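You operate a simulated robot arm through the tools that you are given. There is no shell and no other tool.

The job below is to be done with a simulated robot arm. You get a single attempt, and the scene is never put back.

TASK
Stick the small orange print in the album frame with its number.
Fine: clamp the page first; one click of the wheel gives the one sticky dot; lay it square and right way up, press it flat with the wooden block and put the block back; leave the other small prints alone.
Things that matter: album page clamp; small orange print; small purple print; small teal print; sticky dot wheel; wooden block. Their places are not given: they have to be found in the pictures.

Only the result counts: the job must be done as asked and must still hold three seconds after the hand-in. Knocking over, shifting, dropping, spilling or breaking anything else fails it.

THE ROBOT
A 6-joint arm with a two-finger gripper, fixed in place. Base frame: the origin is at the foot of the arm, x ahead of it, y to its left, z up; the work surface is at about z = 780. Units: mm, degrees, N and s.
Its first joint turns from -166.0 to 166.0 degrees. Payload 2.45 kg.
The tool frame sits at the grasp point between the pads (the TCP): z along the fingers, y along the line on which they close. The tips reach 20 mm beyond it. The gripper opens to 140 mm. The gripper's body begins 168 mm behind the TCP.
Orientation is that of the tool frame in the base frame, as a unit quaternion [x, y, z, w]. With the fingers straight down and closing along the base's y, the tool's x points along the base's -x, its y along +y and its z along -z.

THE INTERFACE
- The arm moves only by the tool nudge_tool. Its argument "motion" is a list of rows, each a list of 6 numbers: the shift along the tool's x, y, z in mm, then the turn, a rotation vector about the tool's x, y, z in degrees. In form: [[x, y, z, wx, wy, wz], ...]. A call has 1 to 20 rows; each row shifts and turns the commanded pose from where the row before left it, along the tool's axes as they then stand. "gripper" is the gripper command, from -1 (fully open) to 1 (shut), values between in proportion, set as the call begins (left out, the last holds). Rows are played at 5 a second. More than 50 mm and 8.6 degrees between two rows, or a gripper value outside its range, and nothing of the call is played. Where a pose cannot be reached the arm comes as near as it can. A force on the tool above 90 N (or 10 N above the force at the start of the call, whichever is more), or a blocked arm, ends the call early, and 0.2 s more pass. The fingers move at their own pace (about 45 mm/s each) and stop on an object; they squeeze with about 38 N. The grip force told is the motor's: it shows also when the fingers shut on nothing. Time passes only in rows, and 0.2 s behind the last, so rows that do not move let the fingers close. It gives the time, the measured TCP pose, the force on the tool (base axes), the opening and the grip force at its end, in the units of the frame above (readings bear some noise), with the torque about the TCP (base axes, N m) and any sound that the robot's microphone picked up.
- Cameras (640 x 400 px; columns grow to the right, rows downward): "scene" is fixed at [220.6, 649.9, 1536.9]; the picture's right is [-0.78, -0.63, 0.00], its down [-0.34, 0.42, -0.84] and it looks along [0.53, -0.66, -0.54] (base axes); focal length 346 px, centre (320, 200). "wrist" rides on the gripper at [78, 11, -209] in the tool frame; the picture's right is [-0.14, 0.99, 0.00], its down [-0.92, -0.13, -0.37] and it looks along [-0.36, -0.05, 0.93] (tool axes); focal length 280 px, centre (320, 200).
- camera(camera): a new picture of that camera. No time passes.
- probe_pixels(camera, pixels): for up to 12 pixels [column, row] of the newest picture of that camera ("zoom" is the newest enlarged one), the place [x, y, z] in the base frame of the surface seen there, good to about 3 mm. No time passes.
- zoom(camera, box): a new picture of the part [left, top, right, bottom] of that camera's present view, enlarged. No time passes.
- hand_in(): hands the job in; it is judged then, once.

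Leave the gripper open and the arm clear of the work at the hand-in unless told otherwise.

The tools are called after "Emit:" as name(argument=value, ...) on one line, values as JSON. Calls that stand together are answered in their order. nudge_tool: Moves the arm, as the interface text tells. Its arguments: {"type":"object","properties":{"motion":{"type":"array","items":{"type":"array","items":{"type":"number"}}},"gripper":{"type":"number"}},"required":["motion"]} The other tools are called the same way: camera (camera) takes a picture; probe_pixels (camera, pixels) gives the place of the surface under pixels of a picture; zoom (camera, box) takes an enlarged picture of a part of a camera's view; hand_in () hands the job in.

At the start:

```text
time: 0.0
tcp_pos: [762.8, 295.1, 1190.6]
tool_rot: [0.0, 1.0, 0.001, 0.001]
ft_force: [-0.2, -1.2, -0.9]
ft_torque: [0.0, 0.01, -0.01]
opening: 139.9
grasp_force: 0.0
```

scene: 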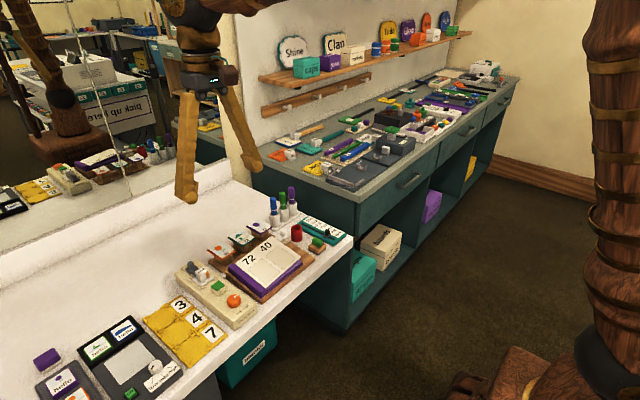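
wrist: 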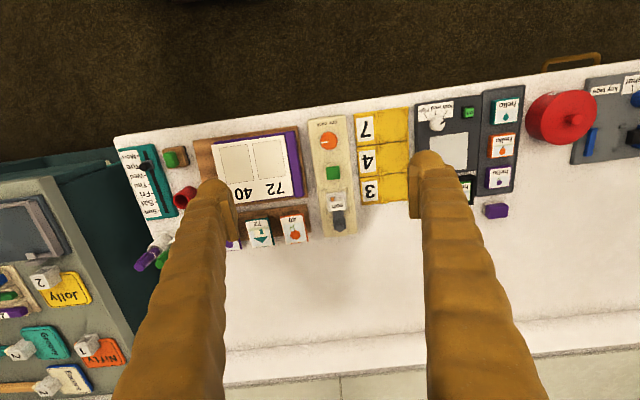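

I see a bench with an album (numbers 72 and 40), small prints behind it, and a beige device with an orange wheel. I'll zoom into both views to see the details.

Emit:
zoom(camera="scene", box=[160, 180, 360, 340])

Emit:
zoom(camera="wrist", box=[110, 90, 420, 280])

```text
2.50 times, centred on (260, 260) of scene
```

zoom: 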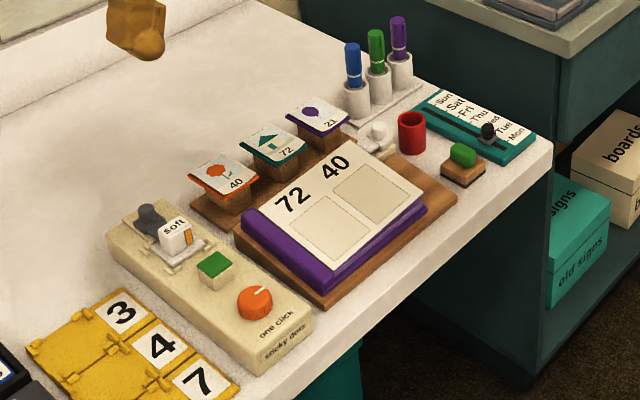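

```text
2.06 times, centred on (265, 185) of wrist
```

zoom: 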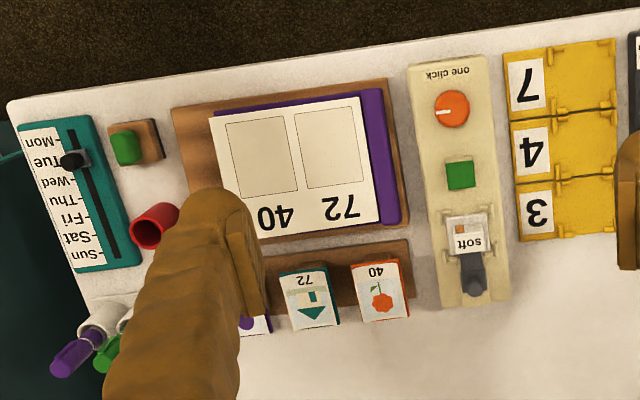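

The orange print bears "40", and the page has frames under 72 and 40. I'll probe the key points: page corners, prints, wheel, block, and the clamp-like white thing at zoom (375,140).

Emit:
zoom(camera="scene", box=[230, 205, 330, 267])

Emit:
zoom(camera="scene", box=[170, 240, 270, 302])

```text
6.40 times, centred on (280, 236) of scene
```

zoom: 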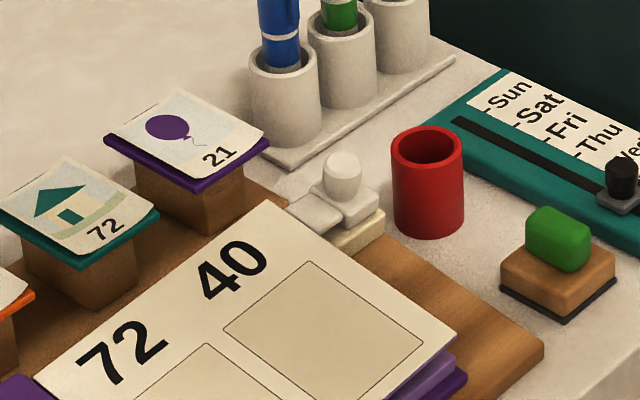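

```text
6.40 times, centred on (220, 271) of scene
```

zoom: 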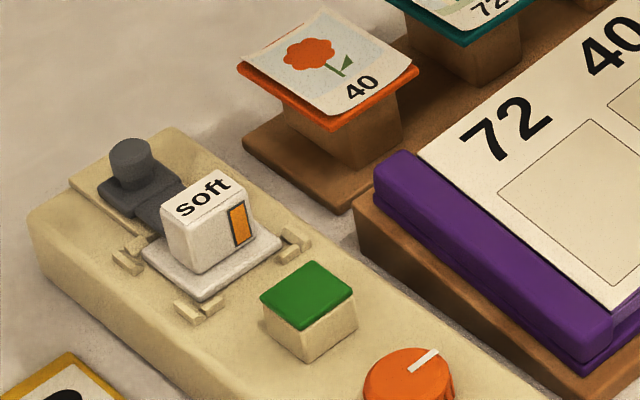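

Emit:
probe_pixels(camera="wrist", pixels=[[328, 141], [332, 174], [338, 205], [339, 225], [292, 222], [293, 235], [262, 225], [263, 238], [170, 158], [187, 198], [270, 165], [235, 168]])

Emit:
zoom(camera="wrist", box=[300, 105, 380, 245])

```text
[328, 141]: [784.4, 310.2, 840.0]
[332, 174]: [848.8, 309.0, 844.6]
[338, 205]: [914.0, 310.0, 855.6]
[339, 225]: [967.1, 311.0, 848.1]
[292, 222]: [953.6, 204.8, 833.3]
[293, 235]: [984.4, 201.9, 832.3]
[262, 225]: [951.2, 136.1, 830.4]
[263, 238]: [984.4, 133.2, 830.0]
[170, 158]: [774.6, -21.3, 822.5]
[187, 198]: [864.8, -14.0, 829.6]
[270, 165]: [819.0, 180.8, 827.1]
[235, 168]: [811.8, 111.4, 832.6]
```

```text
2.86 times, centred on (340, 175) of wrist
```

zoom: 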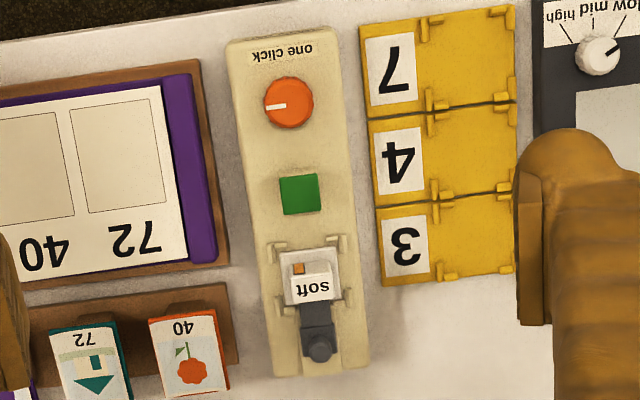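

The probes put the prints near (968, 203) and (968, 135), the wheel near (784, 310) and the page near (815, 145). I'll move the arm lower and over the album for a closer wrist view.

Emit:
nudge_tool(motion=[[-7, -31, 30, 0, 0, 0], [-7, -31, 30, 0, 0, 0], [-7, -31, 30, 0, 0, 0], [-8, -32, 30, 0, 0, 0], [0, 0, 0, 0, 0, 0], [0, 0, 0, 0, 0, 0]])

Emit:
camera(camera="wrist")

Emit:
camera(camera="scene")

```text
time: 1.4
tcp_pos: [789.2, 172.3, 1068.7]
tool_rot: [-0.001, 1.0, 0.0, 0.001]
ft_force: [0.0, 0.4, 0.5]
ft_torque: [0.02, -0.01, 0.01]
opening: 140.1
grasp_force: 0.1
```

```text
taken
```

wrist: 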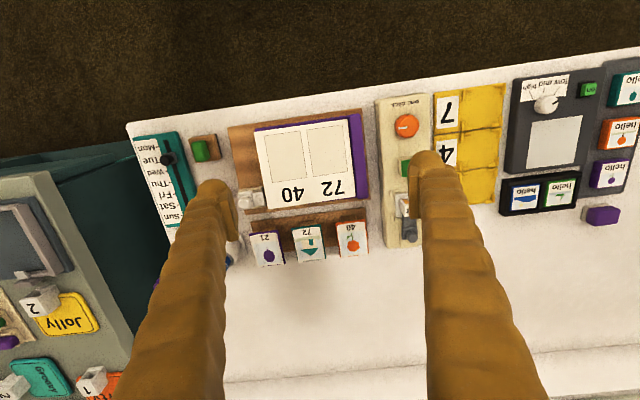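

```text
taken
```

scene: 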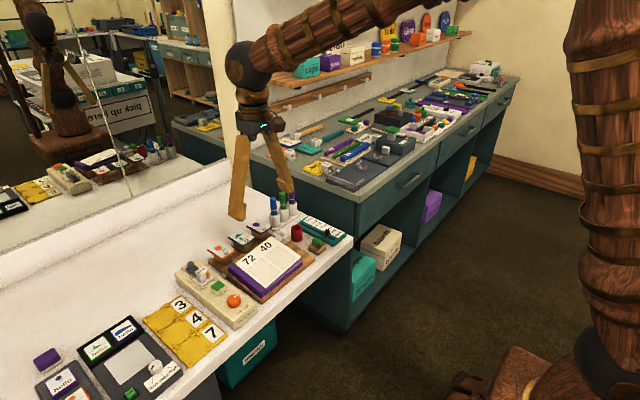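

The album is now well in view. I'll zoom on the page, prints, clamp (near (250,198)) and the block (near (203,148)).

Emit:
zoom(camera="wrist", box=[180, 100, 300, 175])

Emit:
zoom(camera="wrist", box=[225, 170, 385, 270])

Emit:
zoom(camera="wrist", box=[350, 90, 450, 250])

```text
5.33 times, centred on (240, 138) of wrist
```

zoom: 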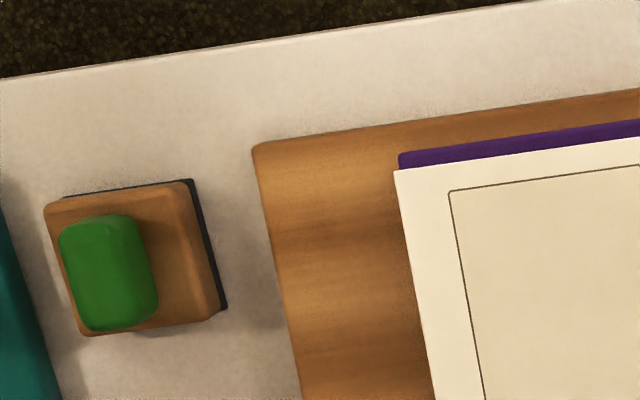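

```text
4.00 times, centred on (305, 220) of wrist
```

zoom: 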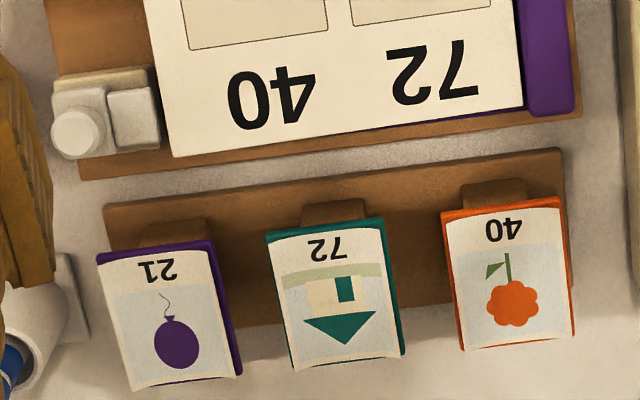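

```text
2.50 times, centred on (400, 170) of wrist
```

zoom: 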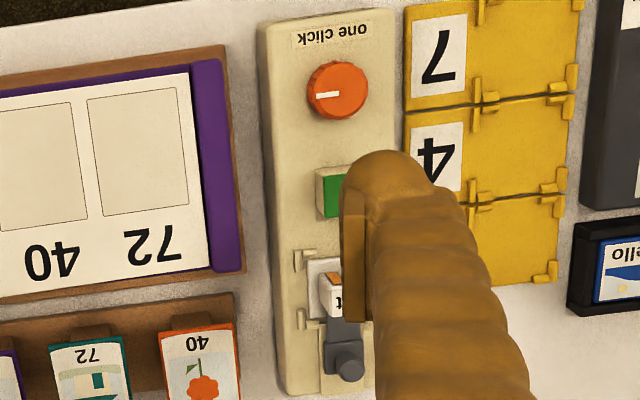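

I'll probe the clamp's parts and page/frame corners in this view.

Emit:
probe_pixels(camera="wrist", pixels=[[244, 203], [258, 199], [250, 192], [240, 195], [254, 207], [269, 209], [354, 194], [346, 120], [255, 132], [305, 124], [343, 128], [314, 175]])

Emit:
probe_pixels(camera="scene", pixels=[[283, 231], [277, 237], [286, 237], [318, 242], [316, 248], [320, 240], [235, 301], [215, 286], [195, 265], [296, 232], [296, 226]])

```text
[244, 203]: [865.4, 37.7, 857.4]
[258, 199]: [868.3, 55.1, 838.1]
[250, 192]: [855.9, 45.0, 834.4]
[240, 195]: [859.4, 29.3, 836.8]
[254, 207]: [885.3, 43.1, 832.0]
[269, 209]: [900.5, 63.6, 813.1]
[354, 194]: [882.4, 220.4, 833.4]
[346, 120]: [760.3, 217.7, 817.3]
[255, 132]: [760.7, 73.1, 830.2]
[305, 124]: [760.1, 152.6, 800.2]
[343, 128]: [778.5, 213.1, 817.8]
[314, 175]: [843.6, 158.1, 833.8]
```

```text
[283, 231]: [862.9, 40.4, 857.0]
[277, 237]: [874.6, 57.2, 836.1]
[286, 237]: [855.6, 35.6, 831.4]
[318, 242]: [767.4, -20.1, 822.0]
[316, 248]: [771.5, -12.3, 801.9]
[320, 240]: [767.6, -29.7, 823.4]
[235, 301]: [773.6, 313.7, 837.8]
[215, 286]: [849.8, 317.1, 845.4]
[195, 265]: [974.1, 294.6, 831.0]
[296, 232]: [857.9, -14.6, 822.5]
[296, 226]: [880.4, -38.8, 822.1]
```

The clamp knob is near (864, 39, 857). I'll check the pens' height and move to just above the album for a closer look.

Emit:
probe_pixels(camera="scene", pixels=[[273, 199], [283, 194], [291, 189], [276, 223], [262, 215], [236, 229], [209, 242]])

Emit:
nudge_tool(motion=[[-5, -20, 20, 0, 0, 0], [-5, -20, 20, 0, 0, 0], [-5, -20, 20, 0, 0, 0], [-5, -20, 20, 0, 0, 0], [0, 0, 0, 0, 0, 0], [0, 0, 0, 0, 0, 0]])

Emit:
camera(camera="wrist")

```text
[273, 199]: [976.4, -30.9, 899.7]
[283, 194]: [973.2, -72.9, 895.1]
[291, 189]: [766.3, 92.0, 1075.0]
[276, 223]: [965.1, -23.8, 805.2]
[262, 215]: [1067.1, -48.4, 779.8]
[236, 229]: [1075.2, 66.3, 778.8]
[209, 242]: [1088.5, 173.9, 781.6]
```

```text
time: 2.8
tcp_pos: [812.7, 89.5, 986.4]
tool_rot: [0.0, 1.0, 0.0, 0.0]
ft_force: [0.4, -0.6, -0.8]
ft_torque: [0.0, 0.0, -0.02]
opening: 140.1
grasp_force: 0.0
```

```text
taken
```

wrist: 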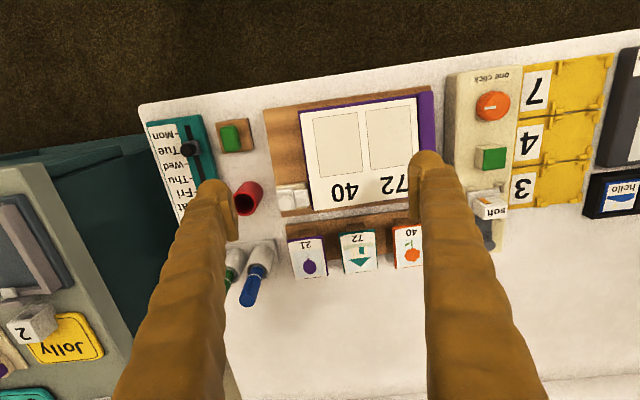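

I'll repeat a still call to gauge the reading noise, and zoom on the page and clamp.

Emit:
nudge_tool(motion=[[0, 0, 0, 0, 0, 0]])

Emit:
zoom(camera="wrist", box=[260, 170, 340, 220])

Emit:
zoom(camera="wrist", box=[255, 80, 455, 205])

```text
time: 3.2
tcp_pos: [812.2, 89.1, 986.0]
tool_rot: [0.0, 1.0, 0.0, 0.001]
ft_force: [-0.1, 0.2, 0.7]
ft_torque: [-0.01, 0.0, -0.02]
opening: 140.0
grasp_force: 0.1
```

```text
8.00 times, centred on (300, 195) of wrist
```

zoom: 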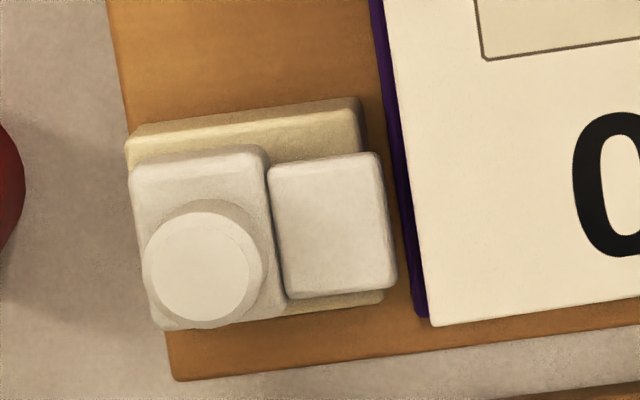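

```text
3.20 times, centred on (355, 142) of wrist
```

zoom: 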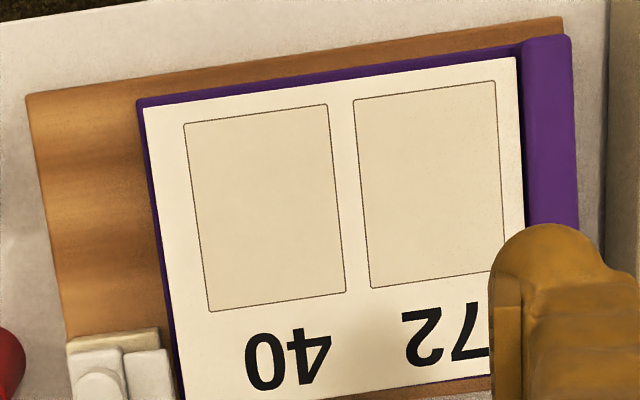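

The clamp is a sliding jaw with a round knob, to be pushed toward the page (+y). I'll probe the page and frame corners and clamp parts in the newest zooms.

Emit:
probe_pixels(camera="zoom", pixels=[[188, 128], [324, 108], [342, 288], [213, 308], [150, 113], [510, 62], [180, 380], [265, 200], [358, 104], [492, 85], [375, 284], [40, 110]])

Emit:
probe_pixels(camera="wrist", pixels=[[285, 203], [302, 198], [297, 186], [281, 192], [308, 194], [295, 203], [279, 208], [284, 178], [314, 209], [270, 190], [400, 190], [365, 195]])

```text
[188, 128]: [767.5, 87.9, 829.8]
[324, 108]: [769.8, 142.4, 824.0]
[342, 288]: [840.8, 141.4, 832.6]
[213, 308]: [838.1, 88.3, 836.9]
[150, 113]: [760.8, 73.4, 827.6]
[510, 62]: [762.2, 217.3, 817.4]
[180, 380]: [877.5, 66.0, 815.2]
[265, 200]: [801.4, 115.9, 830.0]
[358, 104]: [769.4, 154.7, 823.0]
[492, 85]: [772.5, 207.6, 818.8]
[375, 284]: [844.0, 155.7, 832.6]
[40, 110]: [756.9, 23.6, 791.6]
```

```text
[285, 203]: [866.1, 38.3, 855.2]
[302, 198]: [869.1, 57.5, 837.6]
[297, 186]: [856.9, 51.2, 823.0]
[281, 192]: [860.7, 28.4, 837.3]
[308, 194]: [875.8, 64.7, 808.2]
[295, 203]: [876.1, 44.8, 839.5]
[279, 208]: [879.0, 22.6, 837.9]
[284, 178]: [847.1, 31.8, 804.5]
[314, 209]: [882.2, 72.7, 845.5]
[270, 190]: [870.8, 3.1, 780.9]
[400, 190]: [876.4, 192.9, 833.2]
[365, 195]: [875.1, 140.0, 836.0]
```

The page is nearly aligned with the base axes; its right edge seems raised at the clamp side. I'll zoom the fixed camera on the clamp.

Emit:
zoom(camera="scene", box=[262, 220, 302, 245])

Emit:
zoom(camera="scene", box=[225, 232, 310, 302])

```text
16.00 times, centred on (282, 232) of scene
```

zoom: 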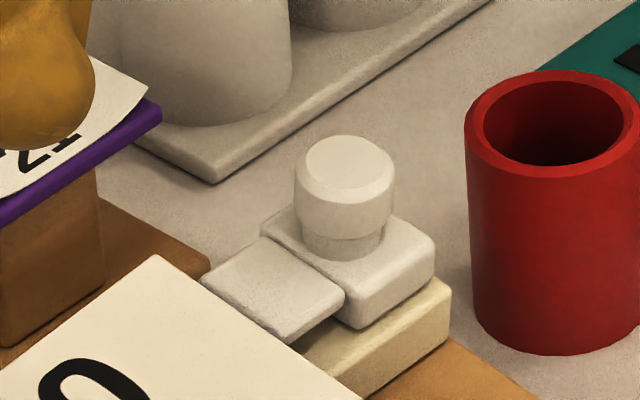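

```text
5.71 times, centred on (268, 267) of scene
```

zoom: 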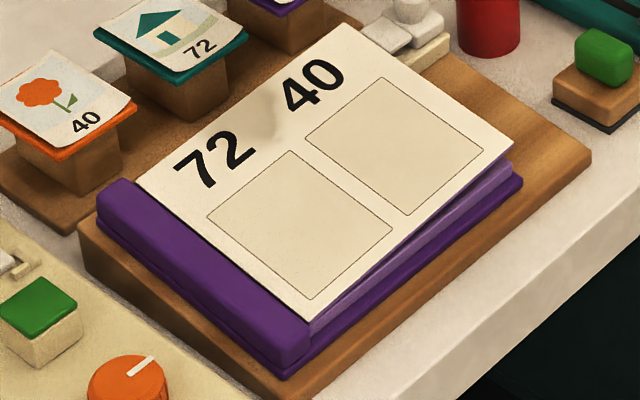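

The page hinges at the purple spine (+y) and its free side is lifted. I'll probe along its right edge and the tongue of the clamp to compare heights.

Emit:
zoom(camera="wrist", box=[270, 165, 334, 213])

Emit:
probe_pixels(camera="zoom", pixels=[[235, 340], [275, 330], [255, 400], [330, 330], [345, 270], [335, 410], [415, 440], [445, 430], [470, 420], [420, 330], [440, 300], [415, 200]])

Emit:
probe_pixels(camera="wrist", pixels=[[302, 116], [306, 150], [311, 185], [313, 205], [320, 207], [340, 203], [360, 200], [380, 197], [400, 194], [413, 100], [375, 104], [340, 109]])

```text
8.33 times, centred on (302, 189) of wrist
```

zoom: 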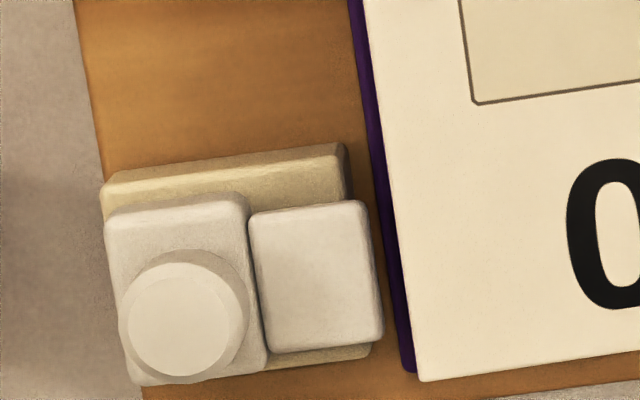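

```text
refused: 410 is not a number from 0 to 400
```

```text
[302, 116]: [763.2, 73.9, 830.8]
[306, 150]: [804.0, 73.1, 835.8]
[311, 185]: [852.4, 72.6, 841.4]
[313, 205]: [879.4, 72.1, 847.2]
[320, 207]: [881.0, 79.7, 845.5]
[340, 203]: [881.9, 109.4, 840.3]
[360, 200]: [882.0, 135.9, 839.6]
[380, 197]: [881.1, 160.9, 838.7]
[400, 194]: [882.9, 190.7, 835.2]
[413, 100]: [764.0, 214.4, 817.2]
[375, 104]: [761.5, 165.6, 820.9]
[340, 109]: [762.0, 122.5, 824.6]
```

Emit:
probe_pixels(camera="zoom", pixels=[[265, 220], [360, 215], [375, 330], [275, 340], [315, 280], [230, 215], [115, 220], [150, 370], [255, 350], [340, 160], [350, 355], [185, 320]])

```text
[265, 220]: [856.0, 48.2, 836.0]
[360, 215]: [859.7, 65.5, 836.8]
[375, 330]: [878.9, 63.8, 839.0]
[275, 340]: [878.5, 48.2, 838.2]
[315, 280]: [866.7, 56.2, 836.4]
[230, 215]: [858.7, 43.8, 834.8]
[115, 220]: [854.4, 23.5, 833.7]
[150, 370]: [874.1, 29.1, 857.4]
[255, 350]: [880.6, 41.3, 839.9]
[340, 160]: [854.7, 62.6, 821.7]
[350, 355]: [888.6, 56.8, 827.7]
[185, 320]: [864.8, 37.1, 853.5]
```

The tongue's top (z≈837) lies below the lifted page edge (z≈845), so I'll press the page down with one finger while the other pushes the slider toward +y. First I check the cup's edge and the space beside the slider, in the present wrist view.

Emit:
probe_pixels(camera="wrist", pixels=[[250, 182], [262, 192], [255, 202], [240, 210], [261, 200], [235, 185], [231, 138], [222, 122], [247, 148], [230, 130], [240, 145]])

Emit:
zoom(camera="wrist", box=[210, 105, 290, 215])

```text
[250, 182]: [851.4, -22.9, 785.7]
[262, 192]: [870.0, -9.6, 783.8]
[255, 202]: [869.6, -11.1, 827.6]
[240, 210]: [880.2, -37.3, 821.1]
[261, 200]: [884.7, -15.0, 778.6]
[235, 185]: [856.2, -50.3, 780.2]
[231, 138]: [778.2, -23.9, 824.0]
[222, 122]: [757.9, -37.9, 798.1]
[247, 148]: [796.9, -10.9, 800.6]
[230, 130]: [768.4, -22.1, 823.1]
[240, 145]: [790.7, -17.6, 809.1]
```

```text
3.64 times, centred on (250, 160) of wrist
```

zoom: 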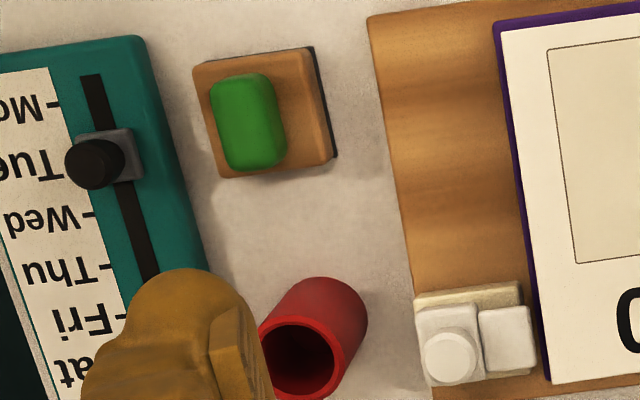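

The cup's edge is at y≈-9 and the slider's near side at y≈22, so a finger fits between. I set the opening to about 80 mm and move above the clamp, tilting the tool 7.6° to match the page slope.

Emit:
nudge_tool(motion=[[-18, -10.5, 26, 0, 0, 0], [-18, -10.5, 26, 0, 0, 0], [-17.5, -11, 26, 0, 0, 0], [0, 0, 0, 0, -7.6, 0], [0, 0, 0, 0, 0, 0], [0, 0, 0, 0, 0, 0]], gripper=-0.143)

Emit:
camera(camera="wrist")

Emit:
zoom(camera="scene", box=[230, 180, 330, 262])

```text
time: 4.6
tcp_pos: [864.5, 57.0, 909.9]
tool_rot: [0.0, 0.998, 0.0, 0.068]
ft_force: [0.5, -0.8, -0.3]
ft_torque: [-0.02, -0.05, 0.02]
opening: 80.3
grasp_force: 0.0
```

```text
taken
```

wrist: 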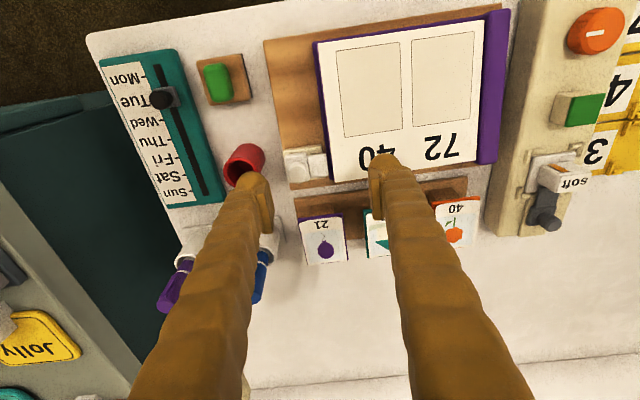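

```text
4.88 times, centred on (280, 221) of scene
```

zoom: 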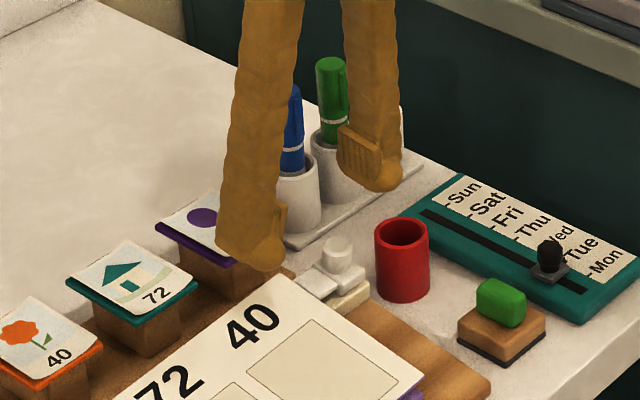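

Fingers straddle the clamp as planned (tips at z≈890). I descend 40 mm to just above the page.

Emit:
nudge_tool(motion=[[2.65, 0, 19.8, 0, 0, 0], [2.65, 0, 19.8, 0, 0, 0], [0, 0, 0, 0, 0, 0], [0, 0, 0, 0, 0, 0]])

Emit:
camera(camera="wrist")

Emit:
zoom(camera="scene", box=[240, 200, 320, 260])

```text
time: 5.6
tcp_pos: [866.0, 56.3, 871.2]
tool_rot: [0.0, 0.998, 0.0, 0.067]
ft_force: [-1.1, 0.2, 0.6]
ft_torque: [0.01, 0.0, -0.03]
opening: 80.1
grasp_force: 0.0
```

```text
taken
```

wrist: 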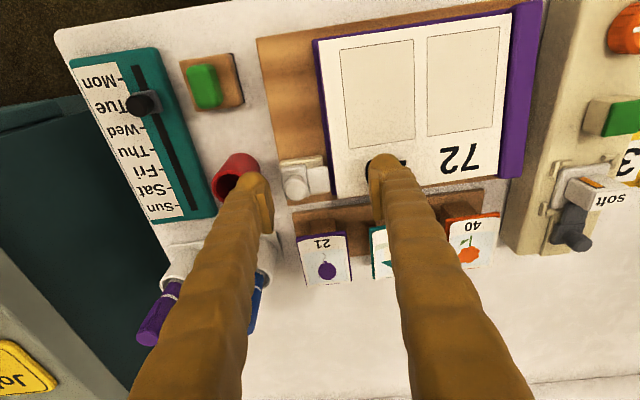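

```text
6.67 times, centred on (280, 230) of scene
```

zoom: 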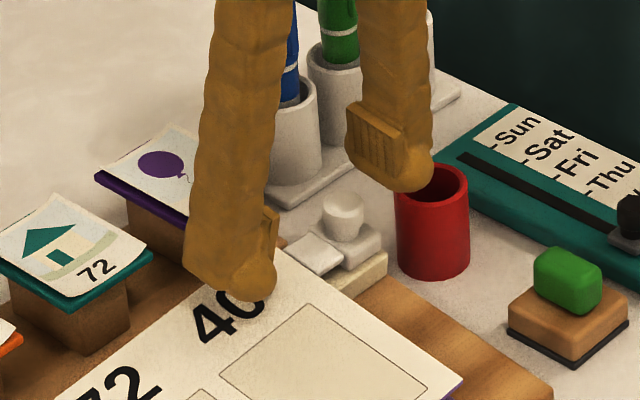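

No contact yet. I descend in small steps toward contact with the page, watching force.

Emit:
nudge_tool(motion=[[0.5, 0, 3.5, 0, 0, 0], [0.5, 0, 3.5, 0, 0, 0], [0, 0, 0, 0, 0, 0]])

```text
time: 6.4
tcp_pos: [865.6, 56.6, 864.9]
tool_rot: [0.0, 0.998, 0.0, 0.066]
ft_force: [0.5, 0.4, -0.7]
ft_torque: [0.0, 0.01, 0.0]
opening: 80.0
grasp_force: 0.0
```

Emit:
nudge_tool(motion=[[0.4, 0, 3, 0, 0, 0], [0, 0, 0, 0, 0, 0]])

Emit:
nudge_tool(motion=[[0.4, 0, 3, 0, 0, 0], [0, 0, 0, 0, 0, 0]])

Emit:
zoom(camera="scene", box=[240, 210, 310, 260])

```text
time: 7.0
tcp_pos: [865.6, 57.0, 862.3]
tool_rot: [-0.001, 0.998, 0.0, 0.066]
ft_force: [-0.4, -0.2, 0.6]
ft_torque: [-0.01, 0.0, 0.0]
opening: 80.2
grasp_force: 0.1
```

```text
time: 7.6
tcp_pos: [867.5, 57.3, 858.6]
tool_rot: [0.0, 0.998, -0.001, 0.066]
ft_force: [-0.5, -0.4, -0.5]
ft_torque: [0.03, -0.02, -0.02]
opening: 80.1
grasp_force: 0.1
```

```text
8.00 times, centred on (275, 235) of scene
```

zoom: 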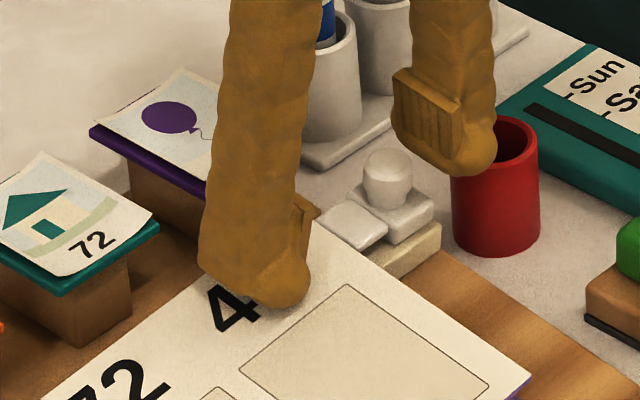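

Tips at z≈839, still no force. I'll probe the page's right edge in this zoom to see if the page is being pressed down.

Emit:
probe_pixels(camera="zoom", pixels=[[320, 235], [345, 262], [430, 310], [510, 365], [350, 230], [400, 215], [300, 350], [275, 310]])

Emit:
nudge_tool(motion=[[0.3, 0, 2, 0, 0, 0], [0, 0, 0, 0, 0, 0]])

Emit:
nudge_tool(motion=[[0.3, 0, 2, 0, 0, 0], [0, 0, 0, 0, 0, 0]])

```text
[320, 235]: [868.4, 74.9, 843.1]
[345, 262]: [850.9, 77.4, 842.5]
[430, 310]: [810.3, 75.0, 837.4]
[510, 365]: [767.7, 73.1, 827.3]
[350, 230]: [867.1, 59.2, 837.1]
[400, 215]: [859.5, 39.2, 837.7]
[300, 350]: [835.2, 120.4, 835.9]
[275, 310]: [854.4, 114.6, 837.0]
```

```text
time: 8.2
tcp_pos: [865.6, 57.2, 858.0]
tool_rot: [0.0, 0.998, 0.0, 0.067]
ft_force: [0.5, -1.2, 4.0]
ft_torque: [0.18, -0.03, -0.05]
opening: 80.0
grasp_force: 0.1
```

```text
time: 8.8
tcp_pos: [865.3, 56.3, 854.7]
tool_rot: [0.0, 0.998, 0.0, 0.067]
ft_force: [-0.1, 0.0, -0.5]
ft_torque: [0.02, -0.02, -0.03]
opening: 80.2
grasp_force: 0.1
```

A brief 4 N contact on the page finger, then zero. I look again and probe the page edge.

Emit:
zoom(camera="scene", box=[240, 210, 310, 260])

Emit:
probe_pixels(camera="zoom", pixels=[[320, 235], [345, 262], [430, 310], [510, 365], [350, 230], [400, 215], [300, 350], [275, 310]])

```text
8.00 times, centred on (275, 235) of scene
```

zoom: 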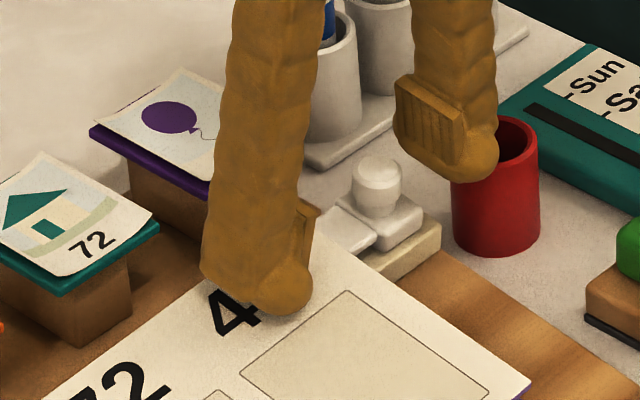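

```text
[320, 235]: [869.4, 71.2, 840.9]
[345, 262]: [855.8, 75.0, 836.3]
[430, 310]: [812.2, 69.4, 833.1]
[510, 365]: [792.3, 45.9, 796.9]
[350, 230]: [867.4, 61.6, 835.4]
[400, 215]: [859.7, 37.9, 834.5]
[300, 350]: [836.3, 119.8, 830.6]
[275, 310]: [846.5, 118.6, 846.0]
```

The page is coming down, and the slider seems to have shifted slightly toward +y. Let me check the wrist view and the knob's position.

Emit:
camera(camera="wrist")

Emit:
zoom(camera="wrist", box=[230, 130, 390, 230])

Emit:
probe_pixels(camera="scene", pixels=[[287, 231], [290, 235], [281, 240], [293, 238]])

```text
taken
```

wrist: 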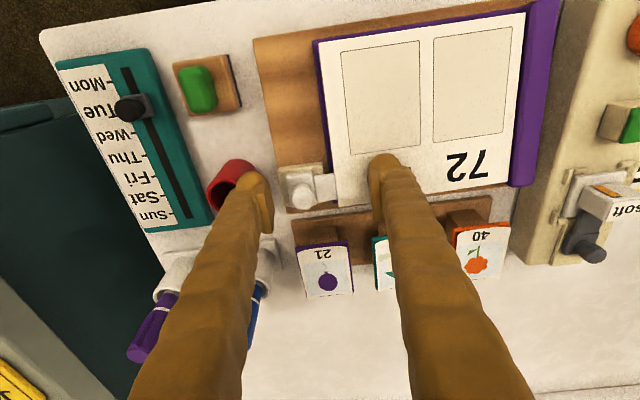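

```text
4.00 times, centred on (310, 180) of wrist
```

zoom: 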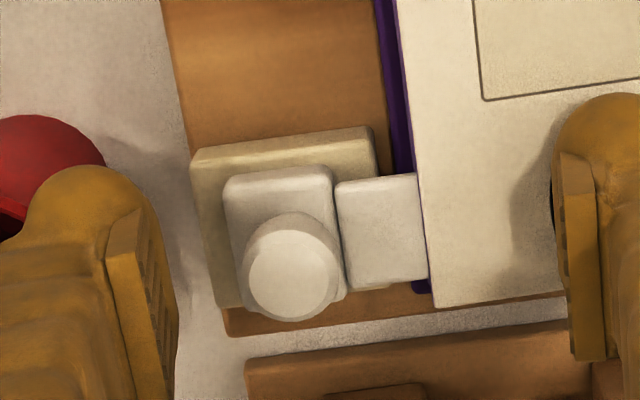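

```text
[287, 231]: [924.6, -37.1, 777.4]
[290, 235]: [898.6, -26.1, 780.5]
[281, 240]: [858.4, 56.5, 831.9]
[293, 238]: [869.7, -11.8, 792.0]
```

The slider has moved ~6 mm toward the page on its own as the page was pressed, so they seem linked. I continue pressing down 2 mm at a time and check.

Emit:
nudge_tool(motion=[[0.3, 0, 2, 0, 0, 0], [0, 0, 0, 0, 0, 0]])

Emit:
zoom(camera="wrist", box=[230, 130, 390, 230])

```text
time: 9.4
tcp_pos: [865.6, 56.6, 852.9]
tool_rot: [0.0, 0.998, 0.0, 0.067]
ft_force: [0.0, 0.1, 0.4]
ft_torque: [-0.01, 0.02, 0.0]
opening: 80.2
grasp_force: 0.1
```

```text
4.00 times, centred on (310, 180) of wrist
```

zoom: 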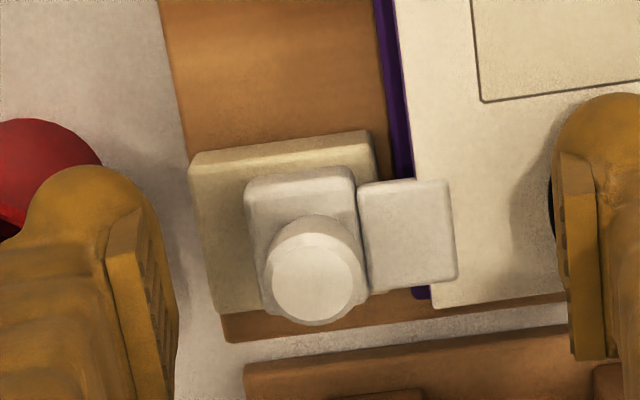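

The tongue has now slid over the page edge. I wait without moving to see whether it goes on by itself.

Emit:
nudge_tool(motion=[[0, 0, 0, 0, 0, 0], [0, 0, 0, 0, 0, 0], [0, 0, 0, 0, 0, 0]])

Emit:
zoom(camera="wrist", box=[230, 130, 390, 230])

```text
time: 10.2
tcp_pos: [864.9, 56.8, 853.2]
tool_rot: [0.0, 0.998, 0.0, 0.066]
ft_force: [0.6, 0.0, -0.3]
ft_torque: [0.0, 0.02, 0.01]
opening: 80.3
grasp_force: 0.1
```

```text
4.00 times, centred on (310, 180) of wrist
```

zoom: 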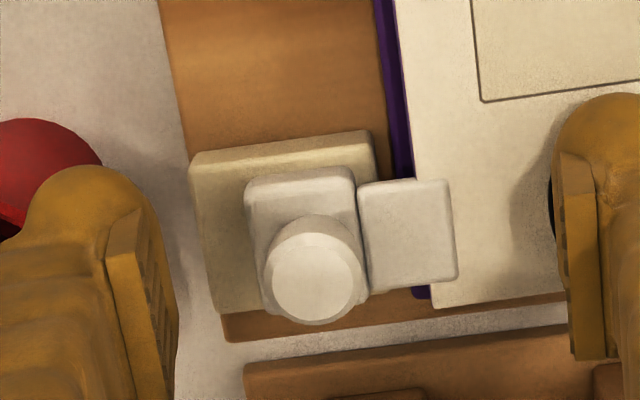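

It has stopped, with the tongue about 9 mm over the page. I probe the knob and page edge to see whether the page is flat now.

Emit:
probe_pixels(camera="zoom", pixels=[[312, 285], [255, 185], [262, 290], [445, 190], [410, 230], [450, 270], [435, 100], [480, 290], [520, 270], [470, 150], [300, 190], [215, 250]])

Emit:
zoom(camera="scene", box=[240, 210, 310, 260])

```text
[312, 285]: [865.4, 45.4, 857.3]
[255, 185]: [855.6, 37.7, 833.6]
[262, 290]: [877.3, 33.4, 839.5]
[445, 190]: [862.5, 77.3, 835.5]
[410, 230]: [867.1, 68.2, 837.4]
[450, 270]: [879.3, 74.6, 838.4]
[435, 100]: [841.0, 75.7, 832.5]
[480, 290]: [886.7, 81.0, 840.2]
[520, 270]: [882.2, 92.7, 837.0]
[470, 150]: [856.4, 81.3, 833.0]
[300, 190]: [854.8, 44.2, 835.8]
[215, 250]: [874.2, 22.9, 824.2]
```

```text
8.00 times, centred on (275, 235) of scene
```

zoom: 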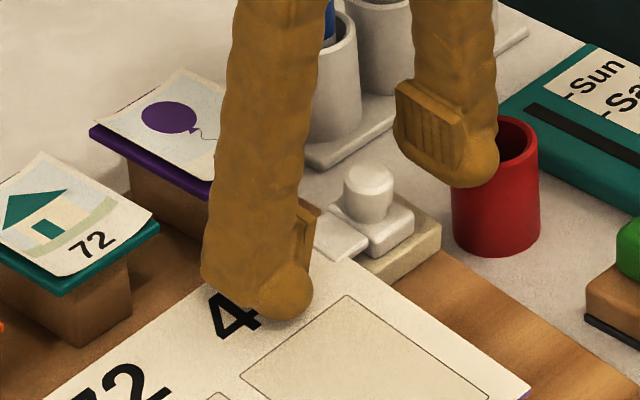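

The page is still lifted about 4–5 mm at its edge, and the slider has moved about 9 mm. I press 2 mm further down and check whether it follows.

Emit:
nudge_tool(motion=[[0.3, 0, 2, 0, 0, 0], [0, 0, 0, 0, 0, 0], [0, 0, 0, 0, 0, 0]])

Emit:
zoom(camera="wrist", box=[230, 130, 390, 230])

```text
time: 11.0
tcp_pos: [866.1, 58.7, 851.7]
tool_rot: [0.0, 0.998, 0.0, 0.068]
ft_force: [-0.2, 0.3, 0.3]
ft_torque: [0.0, -0.03, 0.01]
opening: 80.3
grasp_force: 0.0
```

```text
4.00 times, centred on (310, 180) of wrist
```

zoom: 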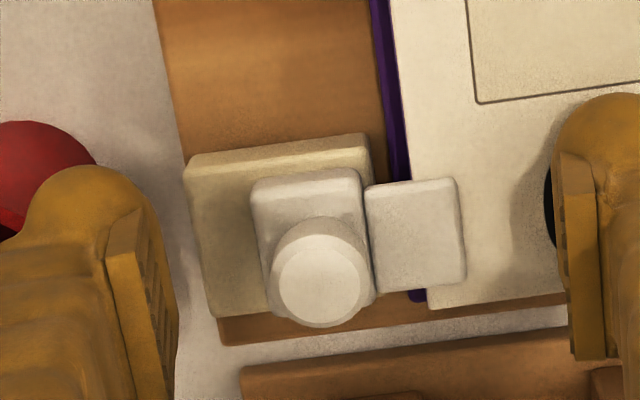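

The slider follows the page press. I continue down 2 mm more and watch for force build-up.

Emit:
nudge_tool(motion=[[0.13, 0, 1, 0, 0, 0], [0.13, 0, 1, 0, 0, 0], [0, 0, 0, 0, 0, 0]])

Emit:
zoom(camera="wrist", box=[230, 130, 390, 230])

```text
time: 11.8
tcp_pos: [865.6, 56.7, 850.5]
tool_rot: [-0.001, 0.998, 0.0, 0.067]
ft_force: [0.6, 0.2, 1.1]
ft_torque: [0.0, -0.01, 0.0]
opening: 79.9
grasp_force: 0.1
```

```text
4.00 times, centred on (310, 180) of wrist
```

zoom: 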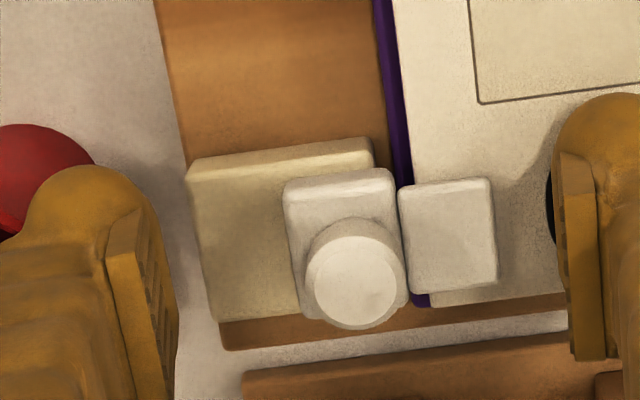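

The slider moved further over the page. I continue 2 mm down.

Emit:
nudge_tool(motion=[[0.13, 0, 1, 0, 0, 0], [0.13, 0, 1, 0, 0, 0], [0, 0, 0, 0, 0, 0]])

Emit:
zoom(camera="wrist", box=[230, 130, 390, 230])

Emit:
zoom(camera="scene", box=[240, 210, 310, 260])

```text
time: 12.6
tcp_pos: [866.1, 57.1, 847.7]
tool_rot: [0.0, 0.998, 0.0, 0.067]
ft_force: [-5.7, -2.0, 14.6]
ft_torque: [0.7, 0.0, 0.22]
opening: 79.7
grasp_force: 0.1
```

```text
4.00 times, centred on (310, 180) of wrist
```

zoom: 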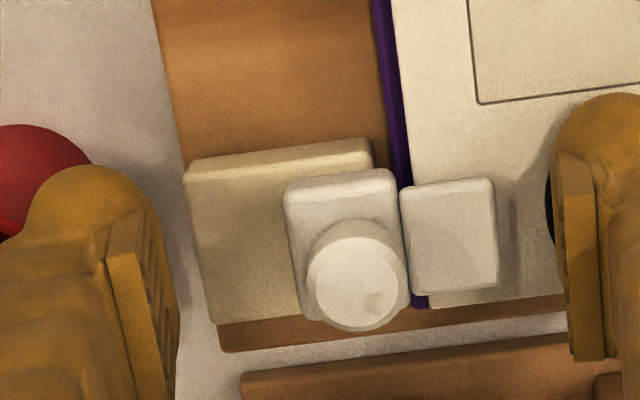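

```text
8.00 times, centred on (275, 235) of scene
```

zoom: 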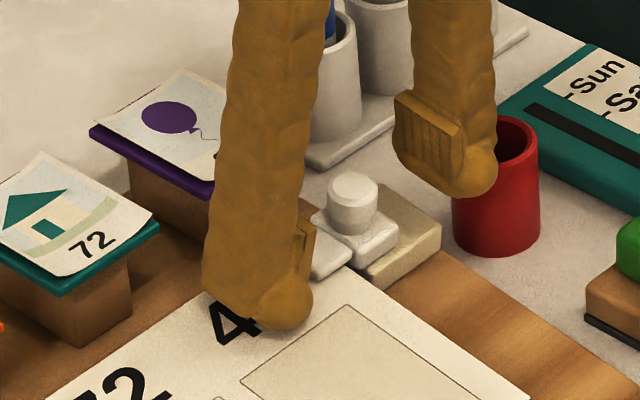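

Force rose to 14.6 N: the page is down flat. I raise 6 mm and see whether the clamp holds.

Emit:
nudge_tool(motion=[[-0.4, 0, -3, 0, 0, 0], [-0.4, 0, -3, 0, 0, 0], [0, 0, 0, 0, 0, 0], [0, 0, 0, 0, 0, 0]])

Emit:
zoom(camera="wrist", box=[230, 130, 390, 230])

Emit:
probe_pixels(camera="zoom", pixels=[[350, 285], [295, 190], [310, 300], [485, 190], [450, 230], [490, 270], [415, 40], [440, 100], [500, 285], [520, 150], [195, 180], [370, 160]])

```text
time: 13.6
tcp_pos: [865.3, 57.6, 852.2]
tool_rot: [0.0, 0.998, 0.0, 0.067]
ft_force: [-1.0, -0.4, 0.7]
ft_torque: [0.03, 0.0, -0.02]
opening: 80.1
grasp_force: 0.1
```

```text
4.00 times, centred on (310, 180) of wrist
```

zoom: 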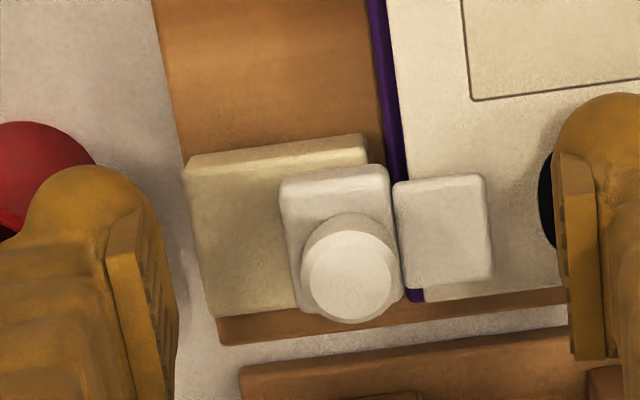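

```text
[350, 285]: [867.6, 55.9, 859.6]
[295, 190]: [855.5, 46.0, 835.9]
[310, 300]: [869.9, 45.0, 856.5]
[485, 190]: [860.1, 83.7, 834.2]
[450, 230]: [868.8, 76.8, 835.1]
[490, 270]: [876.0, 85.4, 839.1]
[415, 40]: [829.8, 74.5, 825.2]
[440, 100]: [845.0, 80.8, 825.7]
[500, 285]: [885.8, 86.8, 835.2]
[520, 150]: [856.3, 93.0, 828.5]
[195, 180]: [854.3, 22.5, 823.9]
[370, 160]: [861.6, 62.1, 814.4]
```

The page is flat and the clamp stays closed. To be sure the slider is fully home, I raise 6 mm and nudge the knob toward +y with the other finger, watching side force.

Emit:
nudge_tool(motion=[[-0.8, 0, -6, 0, 0, 0], [0, 12, 0, 0, 0, 0], [0, 12, 0, 0, 0, 0], [0, 0, 0, 0, 0, 0], [0, 0, 0, 0, 0, 0]])

Emit:
nudge_tool(motion=[[0, 2, 0, 0, 0, 0], [0, 0, 0, 0, 0, 0]])

Emit:
nudge_tool(motion=[[0, 2, 0, 0, 0, 0], [0, 0, 0, 0, 0, 0]])

Emit:
zoom(camera="wrist", box=[200, 130, 360, 230])

```text
time: 14.8
tcp_pos: [866.4, 82.9, 859.0]
tool_rot: [0.0, 0.998, -0.001, 0.068]
ft_force: [-1.7, 0.4, -0.7]
ft_torque: [-0.01, -0.02, 0.01]
opening: 80.0
grasp_force: 0.1
```

```text
time: 15.4
tcp_pos: [866.7, 84.2, 859.0]
tool_rot: [0.0, 0.998, 0.001, 0.066]
ft_force: [-0.1, 0.3, -0.1]
ft_torque: [-0.01, 0.01, 0.0]
opening: 80.1
grasp_force: 0.0
```

```text
time: 16.0
tcp_pos: [865.4, 85.2, 860.2]
tool_rot: [0.001, 0.998, 0.0, 0.066]
ft_force: [-1.4, -0.3, -0.3]
ft_torque: [0.02, 0.04, -0.02]
opening: 80.2
grasp_force: 0.0
```

```text
4.00 times, centred on (280, 180) of wrist
```

zoom: 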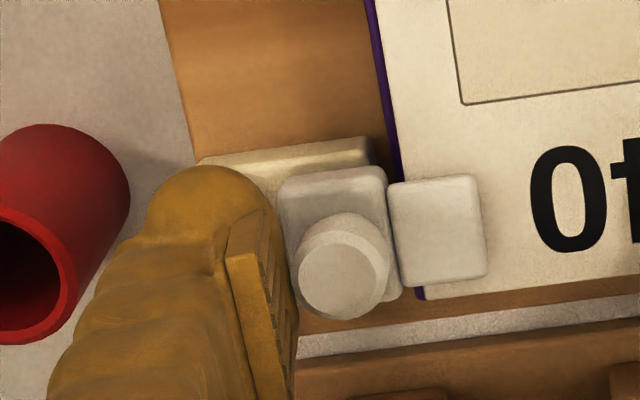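

The finger is just short of the knob. I push on in 2 mm steps.

Emit:
nudge_tool(motion=[[0, 2, 0, 0, 0, 0], [0, 0, 0, 0, 0, 0]])

Emit:
nudge_tool(motion=[[0, 2, 0, 0, 0, 0], [0, 0, 0, 0, 0, 0]])

Emit:
zoom(camera="wrist", box=[200, 130, 360, 230])

```text
time: 16.6
tcp_pos: [864.6, 87.4, 860.0]
tool_rot: [-0.001, 0.998, 0.0, 0.067]
ft_force: [1.4, -1.0, 1.7]
ft_torque: [-0.08, 0.0, 0.02]
opening: 81.4
grasp_force: 1.6
```

```text
time: 17.2
tcp_pos: [866.0, 89.6, 859.1]
tool_rot: [0.001, 0.998, 0.0, 0.067]
ft_force: [-2.4, -7.5, -1.2]
ft_torque: [0.02, 0.03, -0.14]
opening: 84.6
grasp_force: 3.0
```

```text
4.00 times, centred on (280, 180) of wrist
```

zoom: 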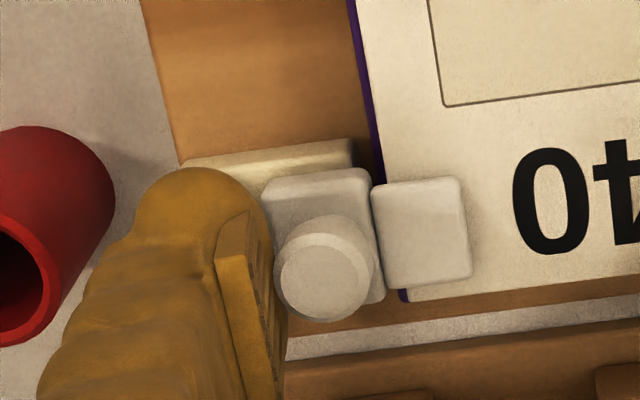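

Side force rises to 7.5 N with the slider not moving: it is at its stop. I back off and lift clear, then view the result.

Emit:
nudge_tool(motion=[[0, -5, 0, 0, 0, 0], [-3, 0, -24, 0, 0, 0], [-3, 0, -30, 0, 0, 0], [-3, 0, -40, 0, 0, 0], [0, 0, 0, 0, 0, 0], [0, 0, 0, 0, 0, 0]])

Emit:
zoom(camera="scene", box=[225, 225, 310, 302])

Emit:
camera(camera="wrist")

```text
time: 18.6
tcp_pos: [861.2, 83.4, 952.0]
tool_rot: [0.001, 0.998, 0.0, 0.067]
ft_force: [-1.3, -0.2, -0.4]
ft_torque: [0.0, 0.01, 0.0]
opening: 79.9
grasp_force: 0.1
```

```text
5.19 times, centred on (268, 264) of scene
```

zoom: 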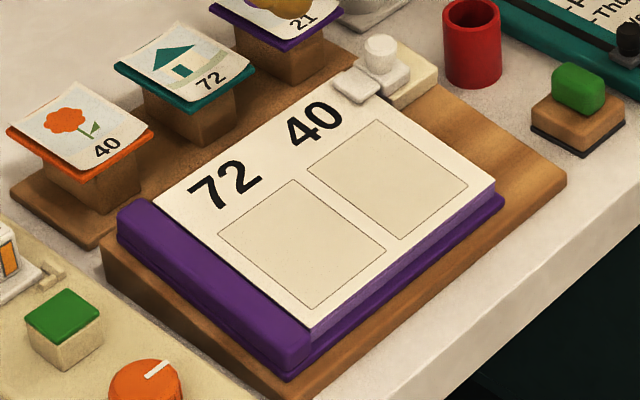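

```text
taken
```

wrist: 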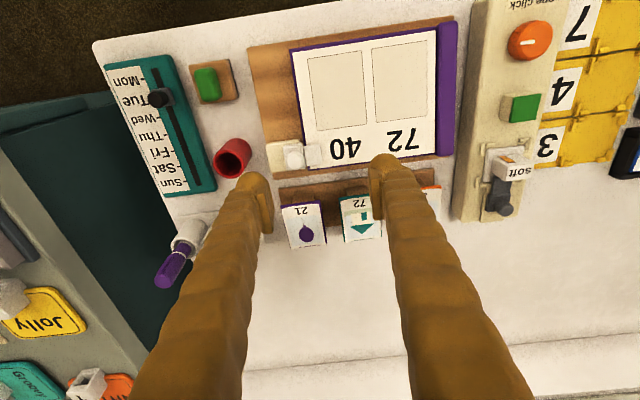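

The page is flat and clamped. Next the wheel: I straighten the tool and move above the dot device near (784, 310).

Emit:
nudge_tool(motion=[[0, 0, 0, 0, 7.6, 0], [15, 45, -6, 0, 0, 0], [15, 45, -6, 0, 0, 0], [15, 46, -6, 0, 0, 0], [15, 46, -6, 0, 0, 0], [15, 46, -6, 0, 0, 0], [0, 0, 0, 0, 0, 0], [0, 0, 0, 0, 0, 0]], gripper=-0.143)

Emit:
camera(camera="wrist")

```text
time: 20.4
tcp_pos: [786.0, 308.9, 981.8]
tool_rot: [0.0, 1.0, 0.0, 0.001]
ft_force: [-0.1, -0.8, 0.3]
ft_torque: [-0.01, -0.03, 0.0]
opening: 80.3
grasp_force: 0.1
```

```text
taken
```

wrist: 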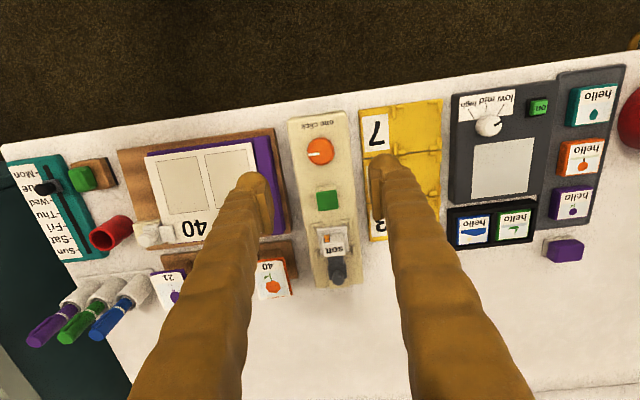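

Emit:
zoom(camera="wrist", box=[280, 105, 370, 290])

Emit:
zoom(camera="wrist", box=[290, 120, 360, 170])

Emit:
probe_pixels(camera="wrist", pixels=[[319, 152], [306, 153], [333, 150], [318, 139], [321, 165], [327, 200], [318, 192], [337, 190], [320, 209], [340, 207], [345, 130], [298, 132]])

```text
2.16 times, centred on (325, 198) of wrist
```

zoom: 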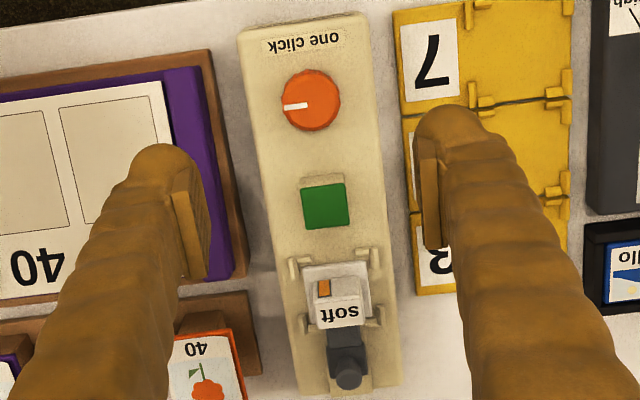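

```text
8.00 times, centred on (325, 145) of wrist
```

zoom: 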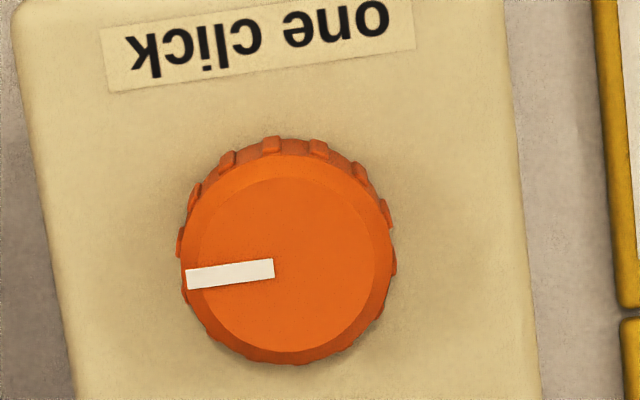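

```text
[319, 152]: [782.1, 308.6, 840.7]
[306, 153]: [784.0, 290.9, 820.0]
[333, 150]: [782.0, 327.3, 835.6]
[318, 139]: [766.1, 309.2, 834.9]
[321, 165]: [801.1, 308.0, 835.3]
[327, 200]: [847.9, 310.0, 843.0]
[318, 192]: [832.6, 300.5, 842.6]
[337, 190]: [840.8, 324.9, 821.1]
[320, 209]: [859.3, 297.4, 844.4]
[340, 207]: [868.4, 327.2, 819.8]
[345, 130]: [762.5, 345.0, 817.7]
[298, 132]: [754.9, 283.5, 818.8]
```

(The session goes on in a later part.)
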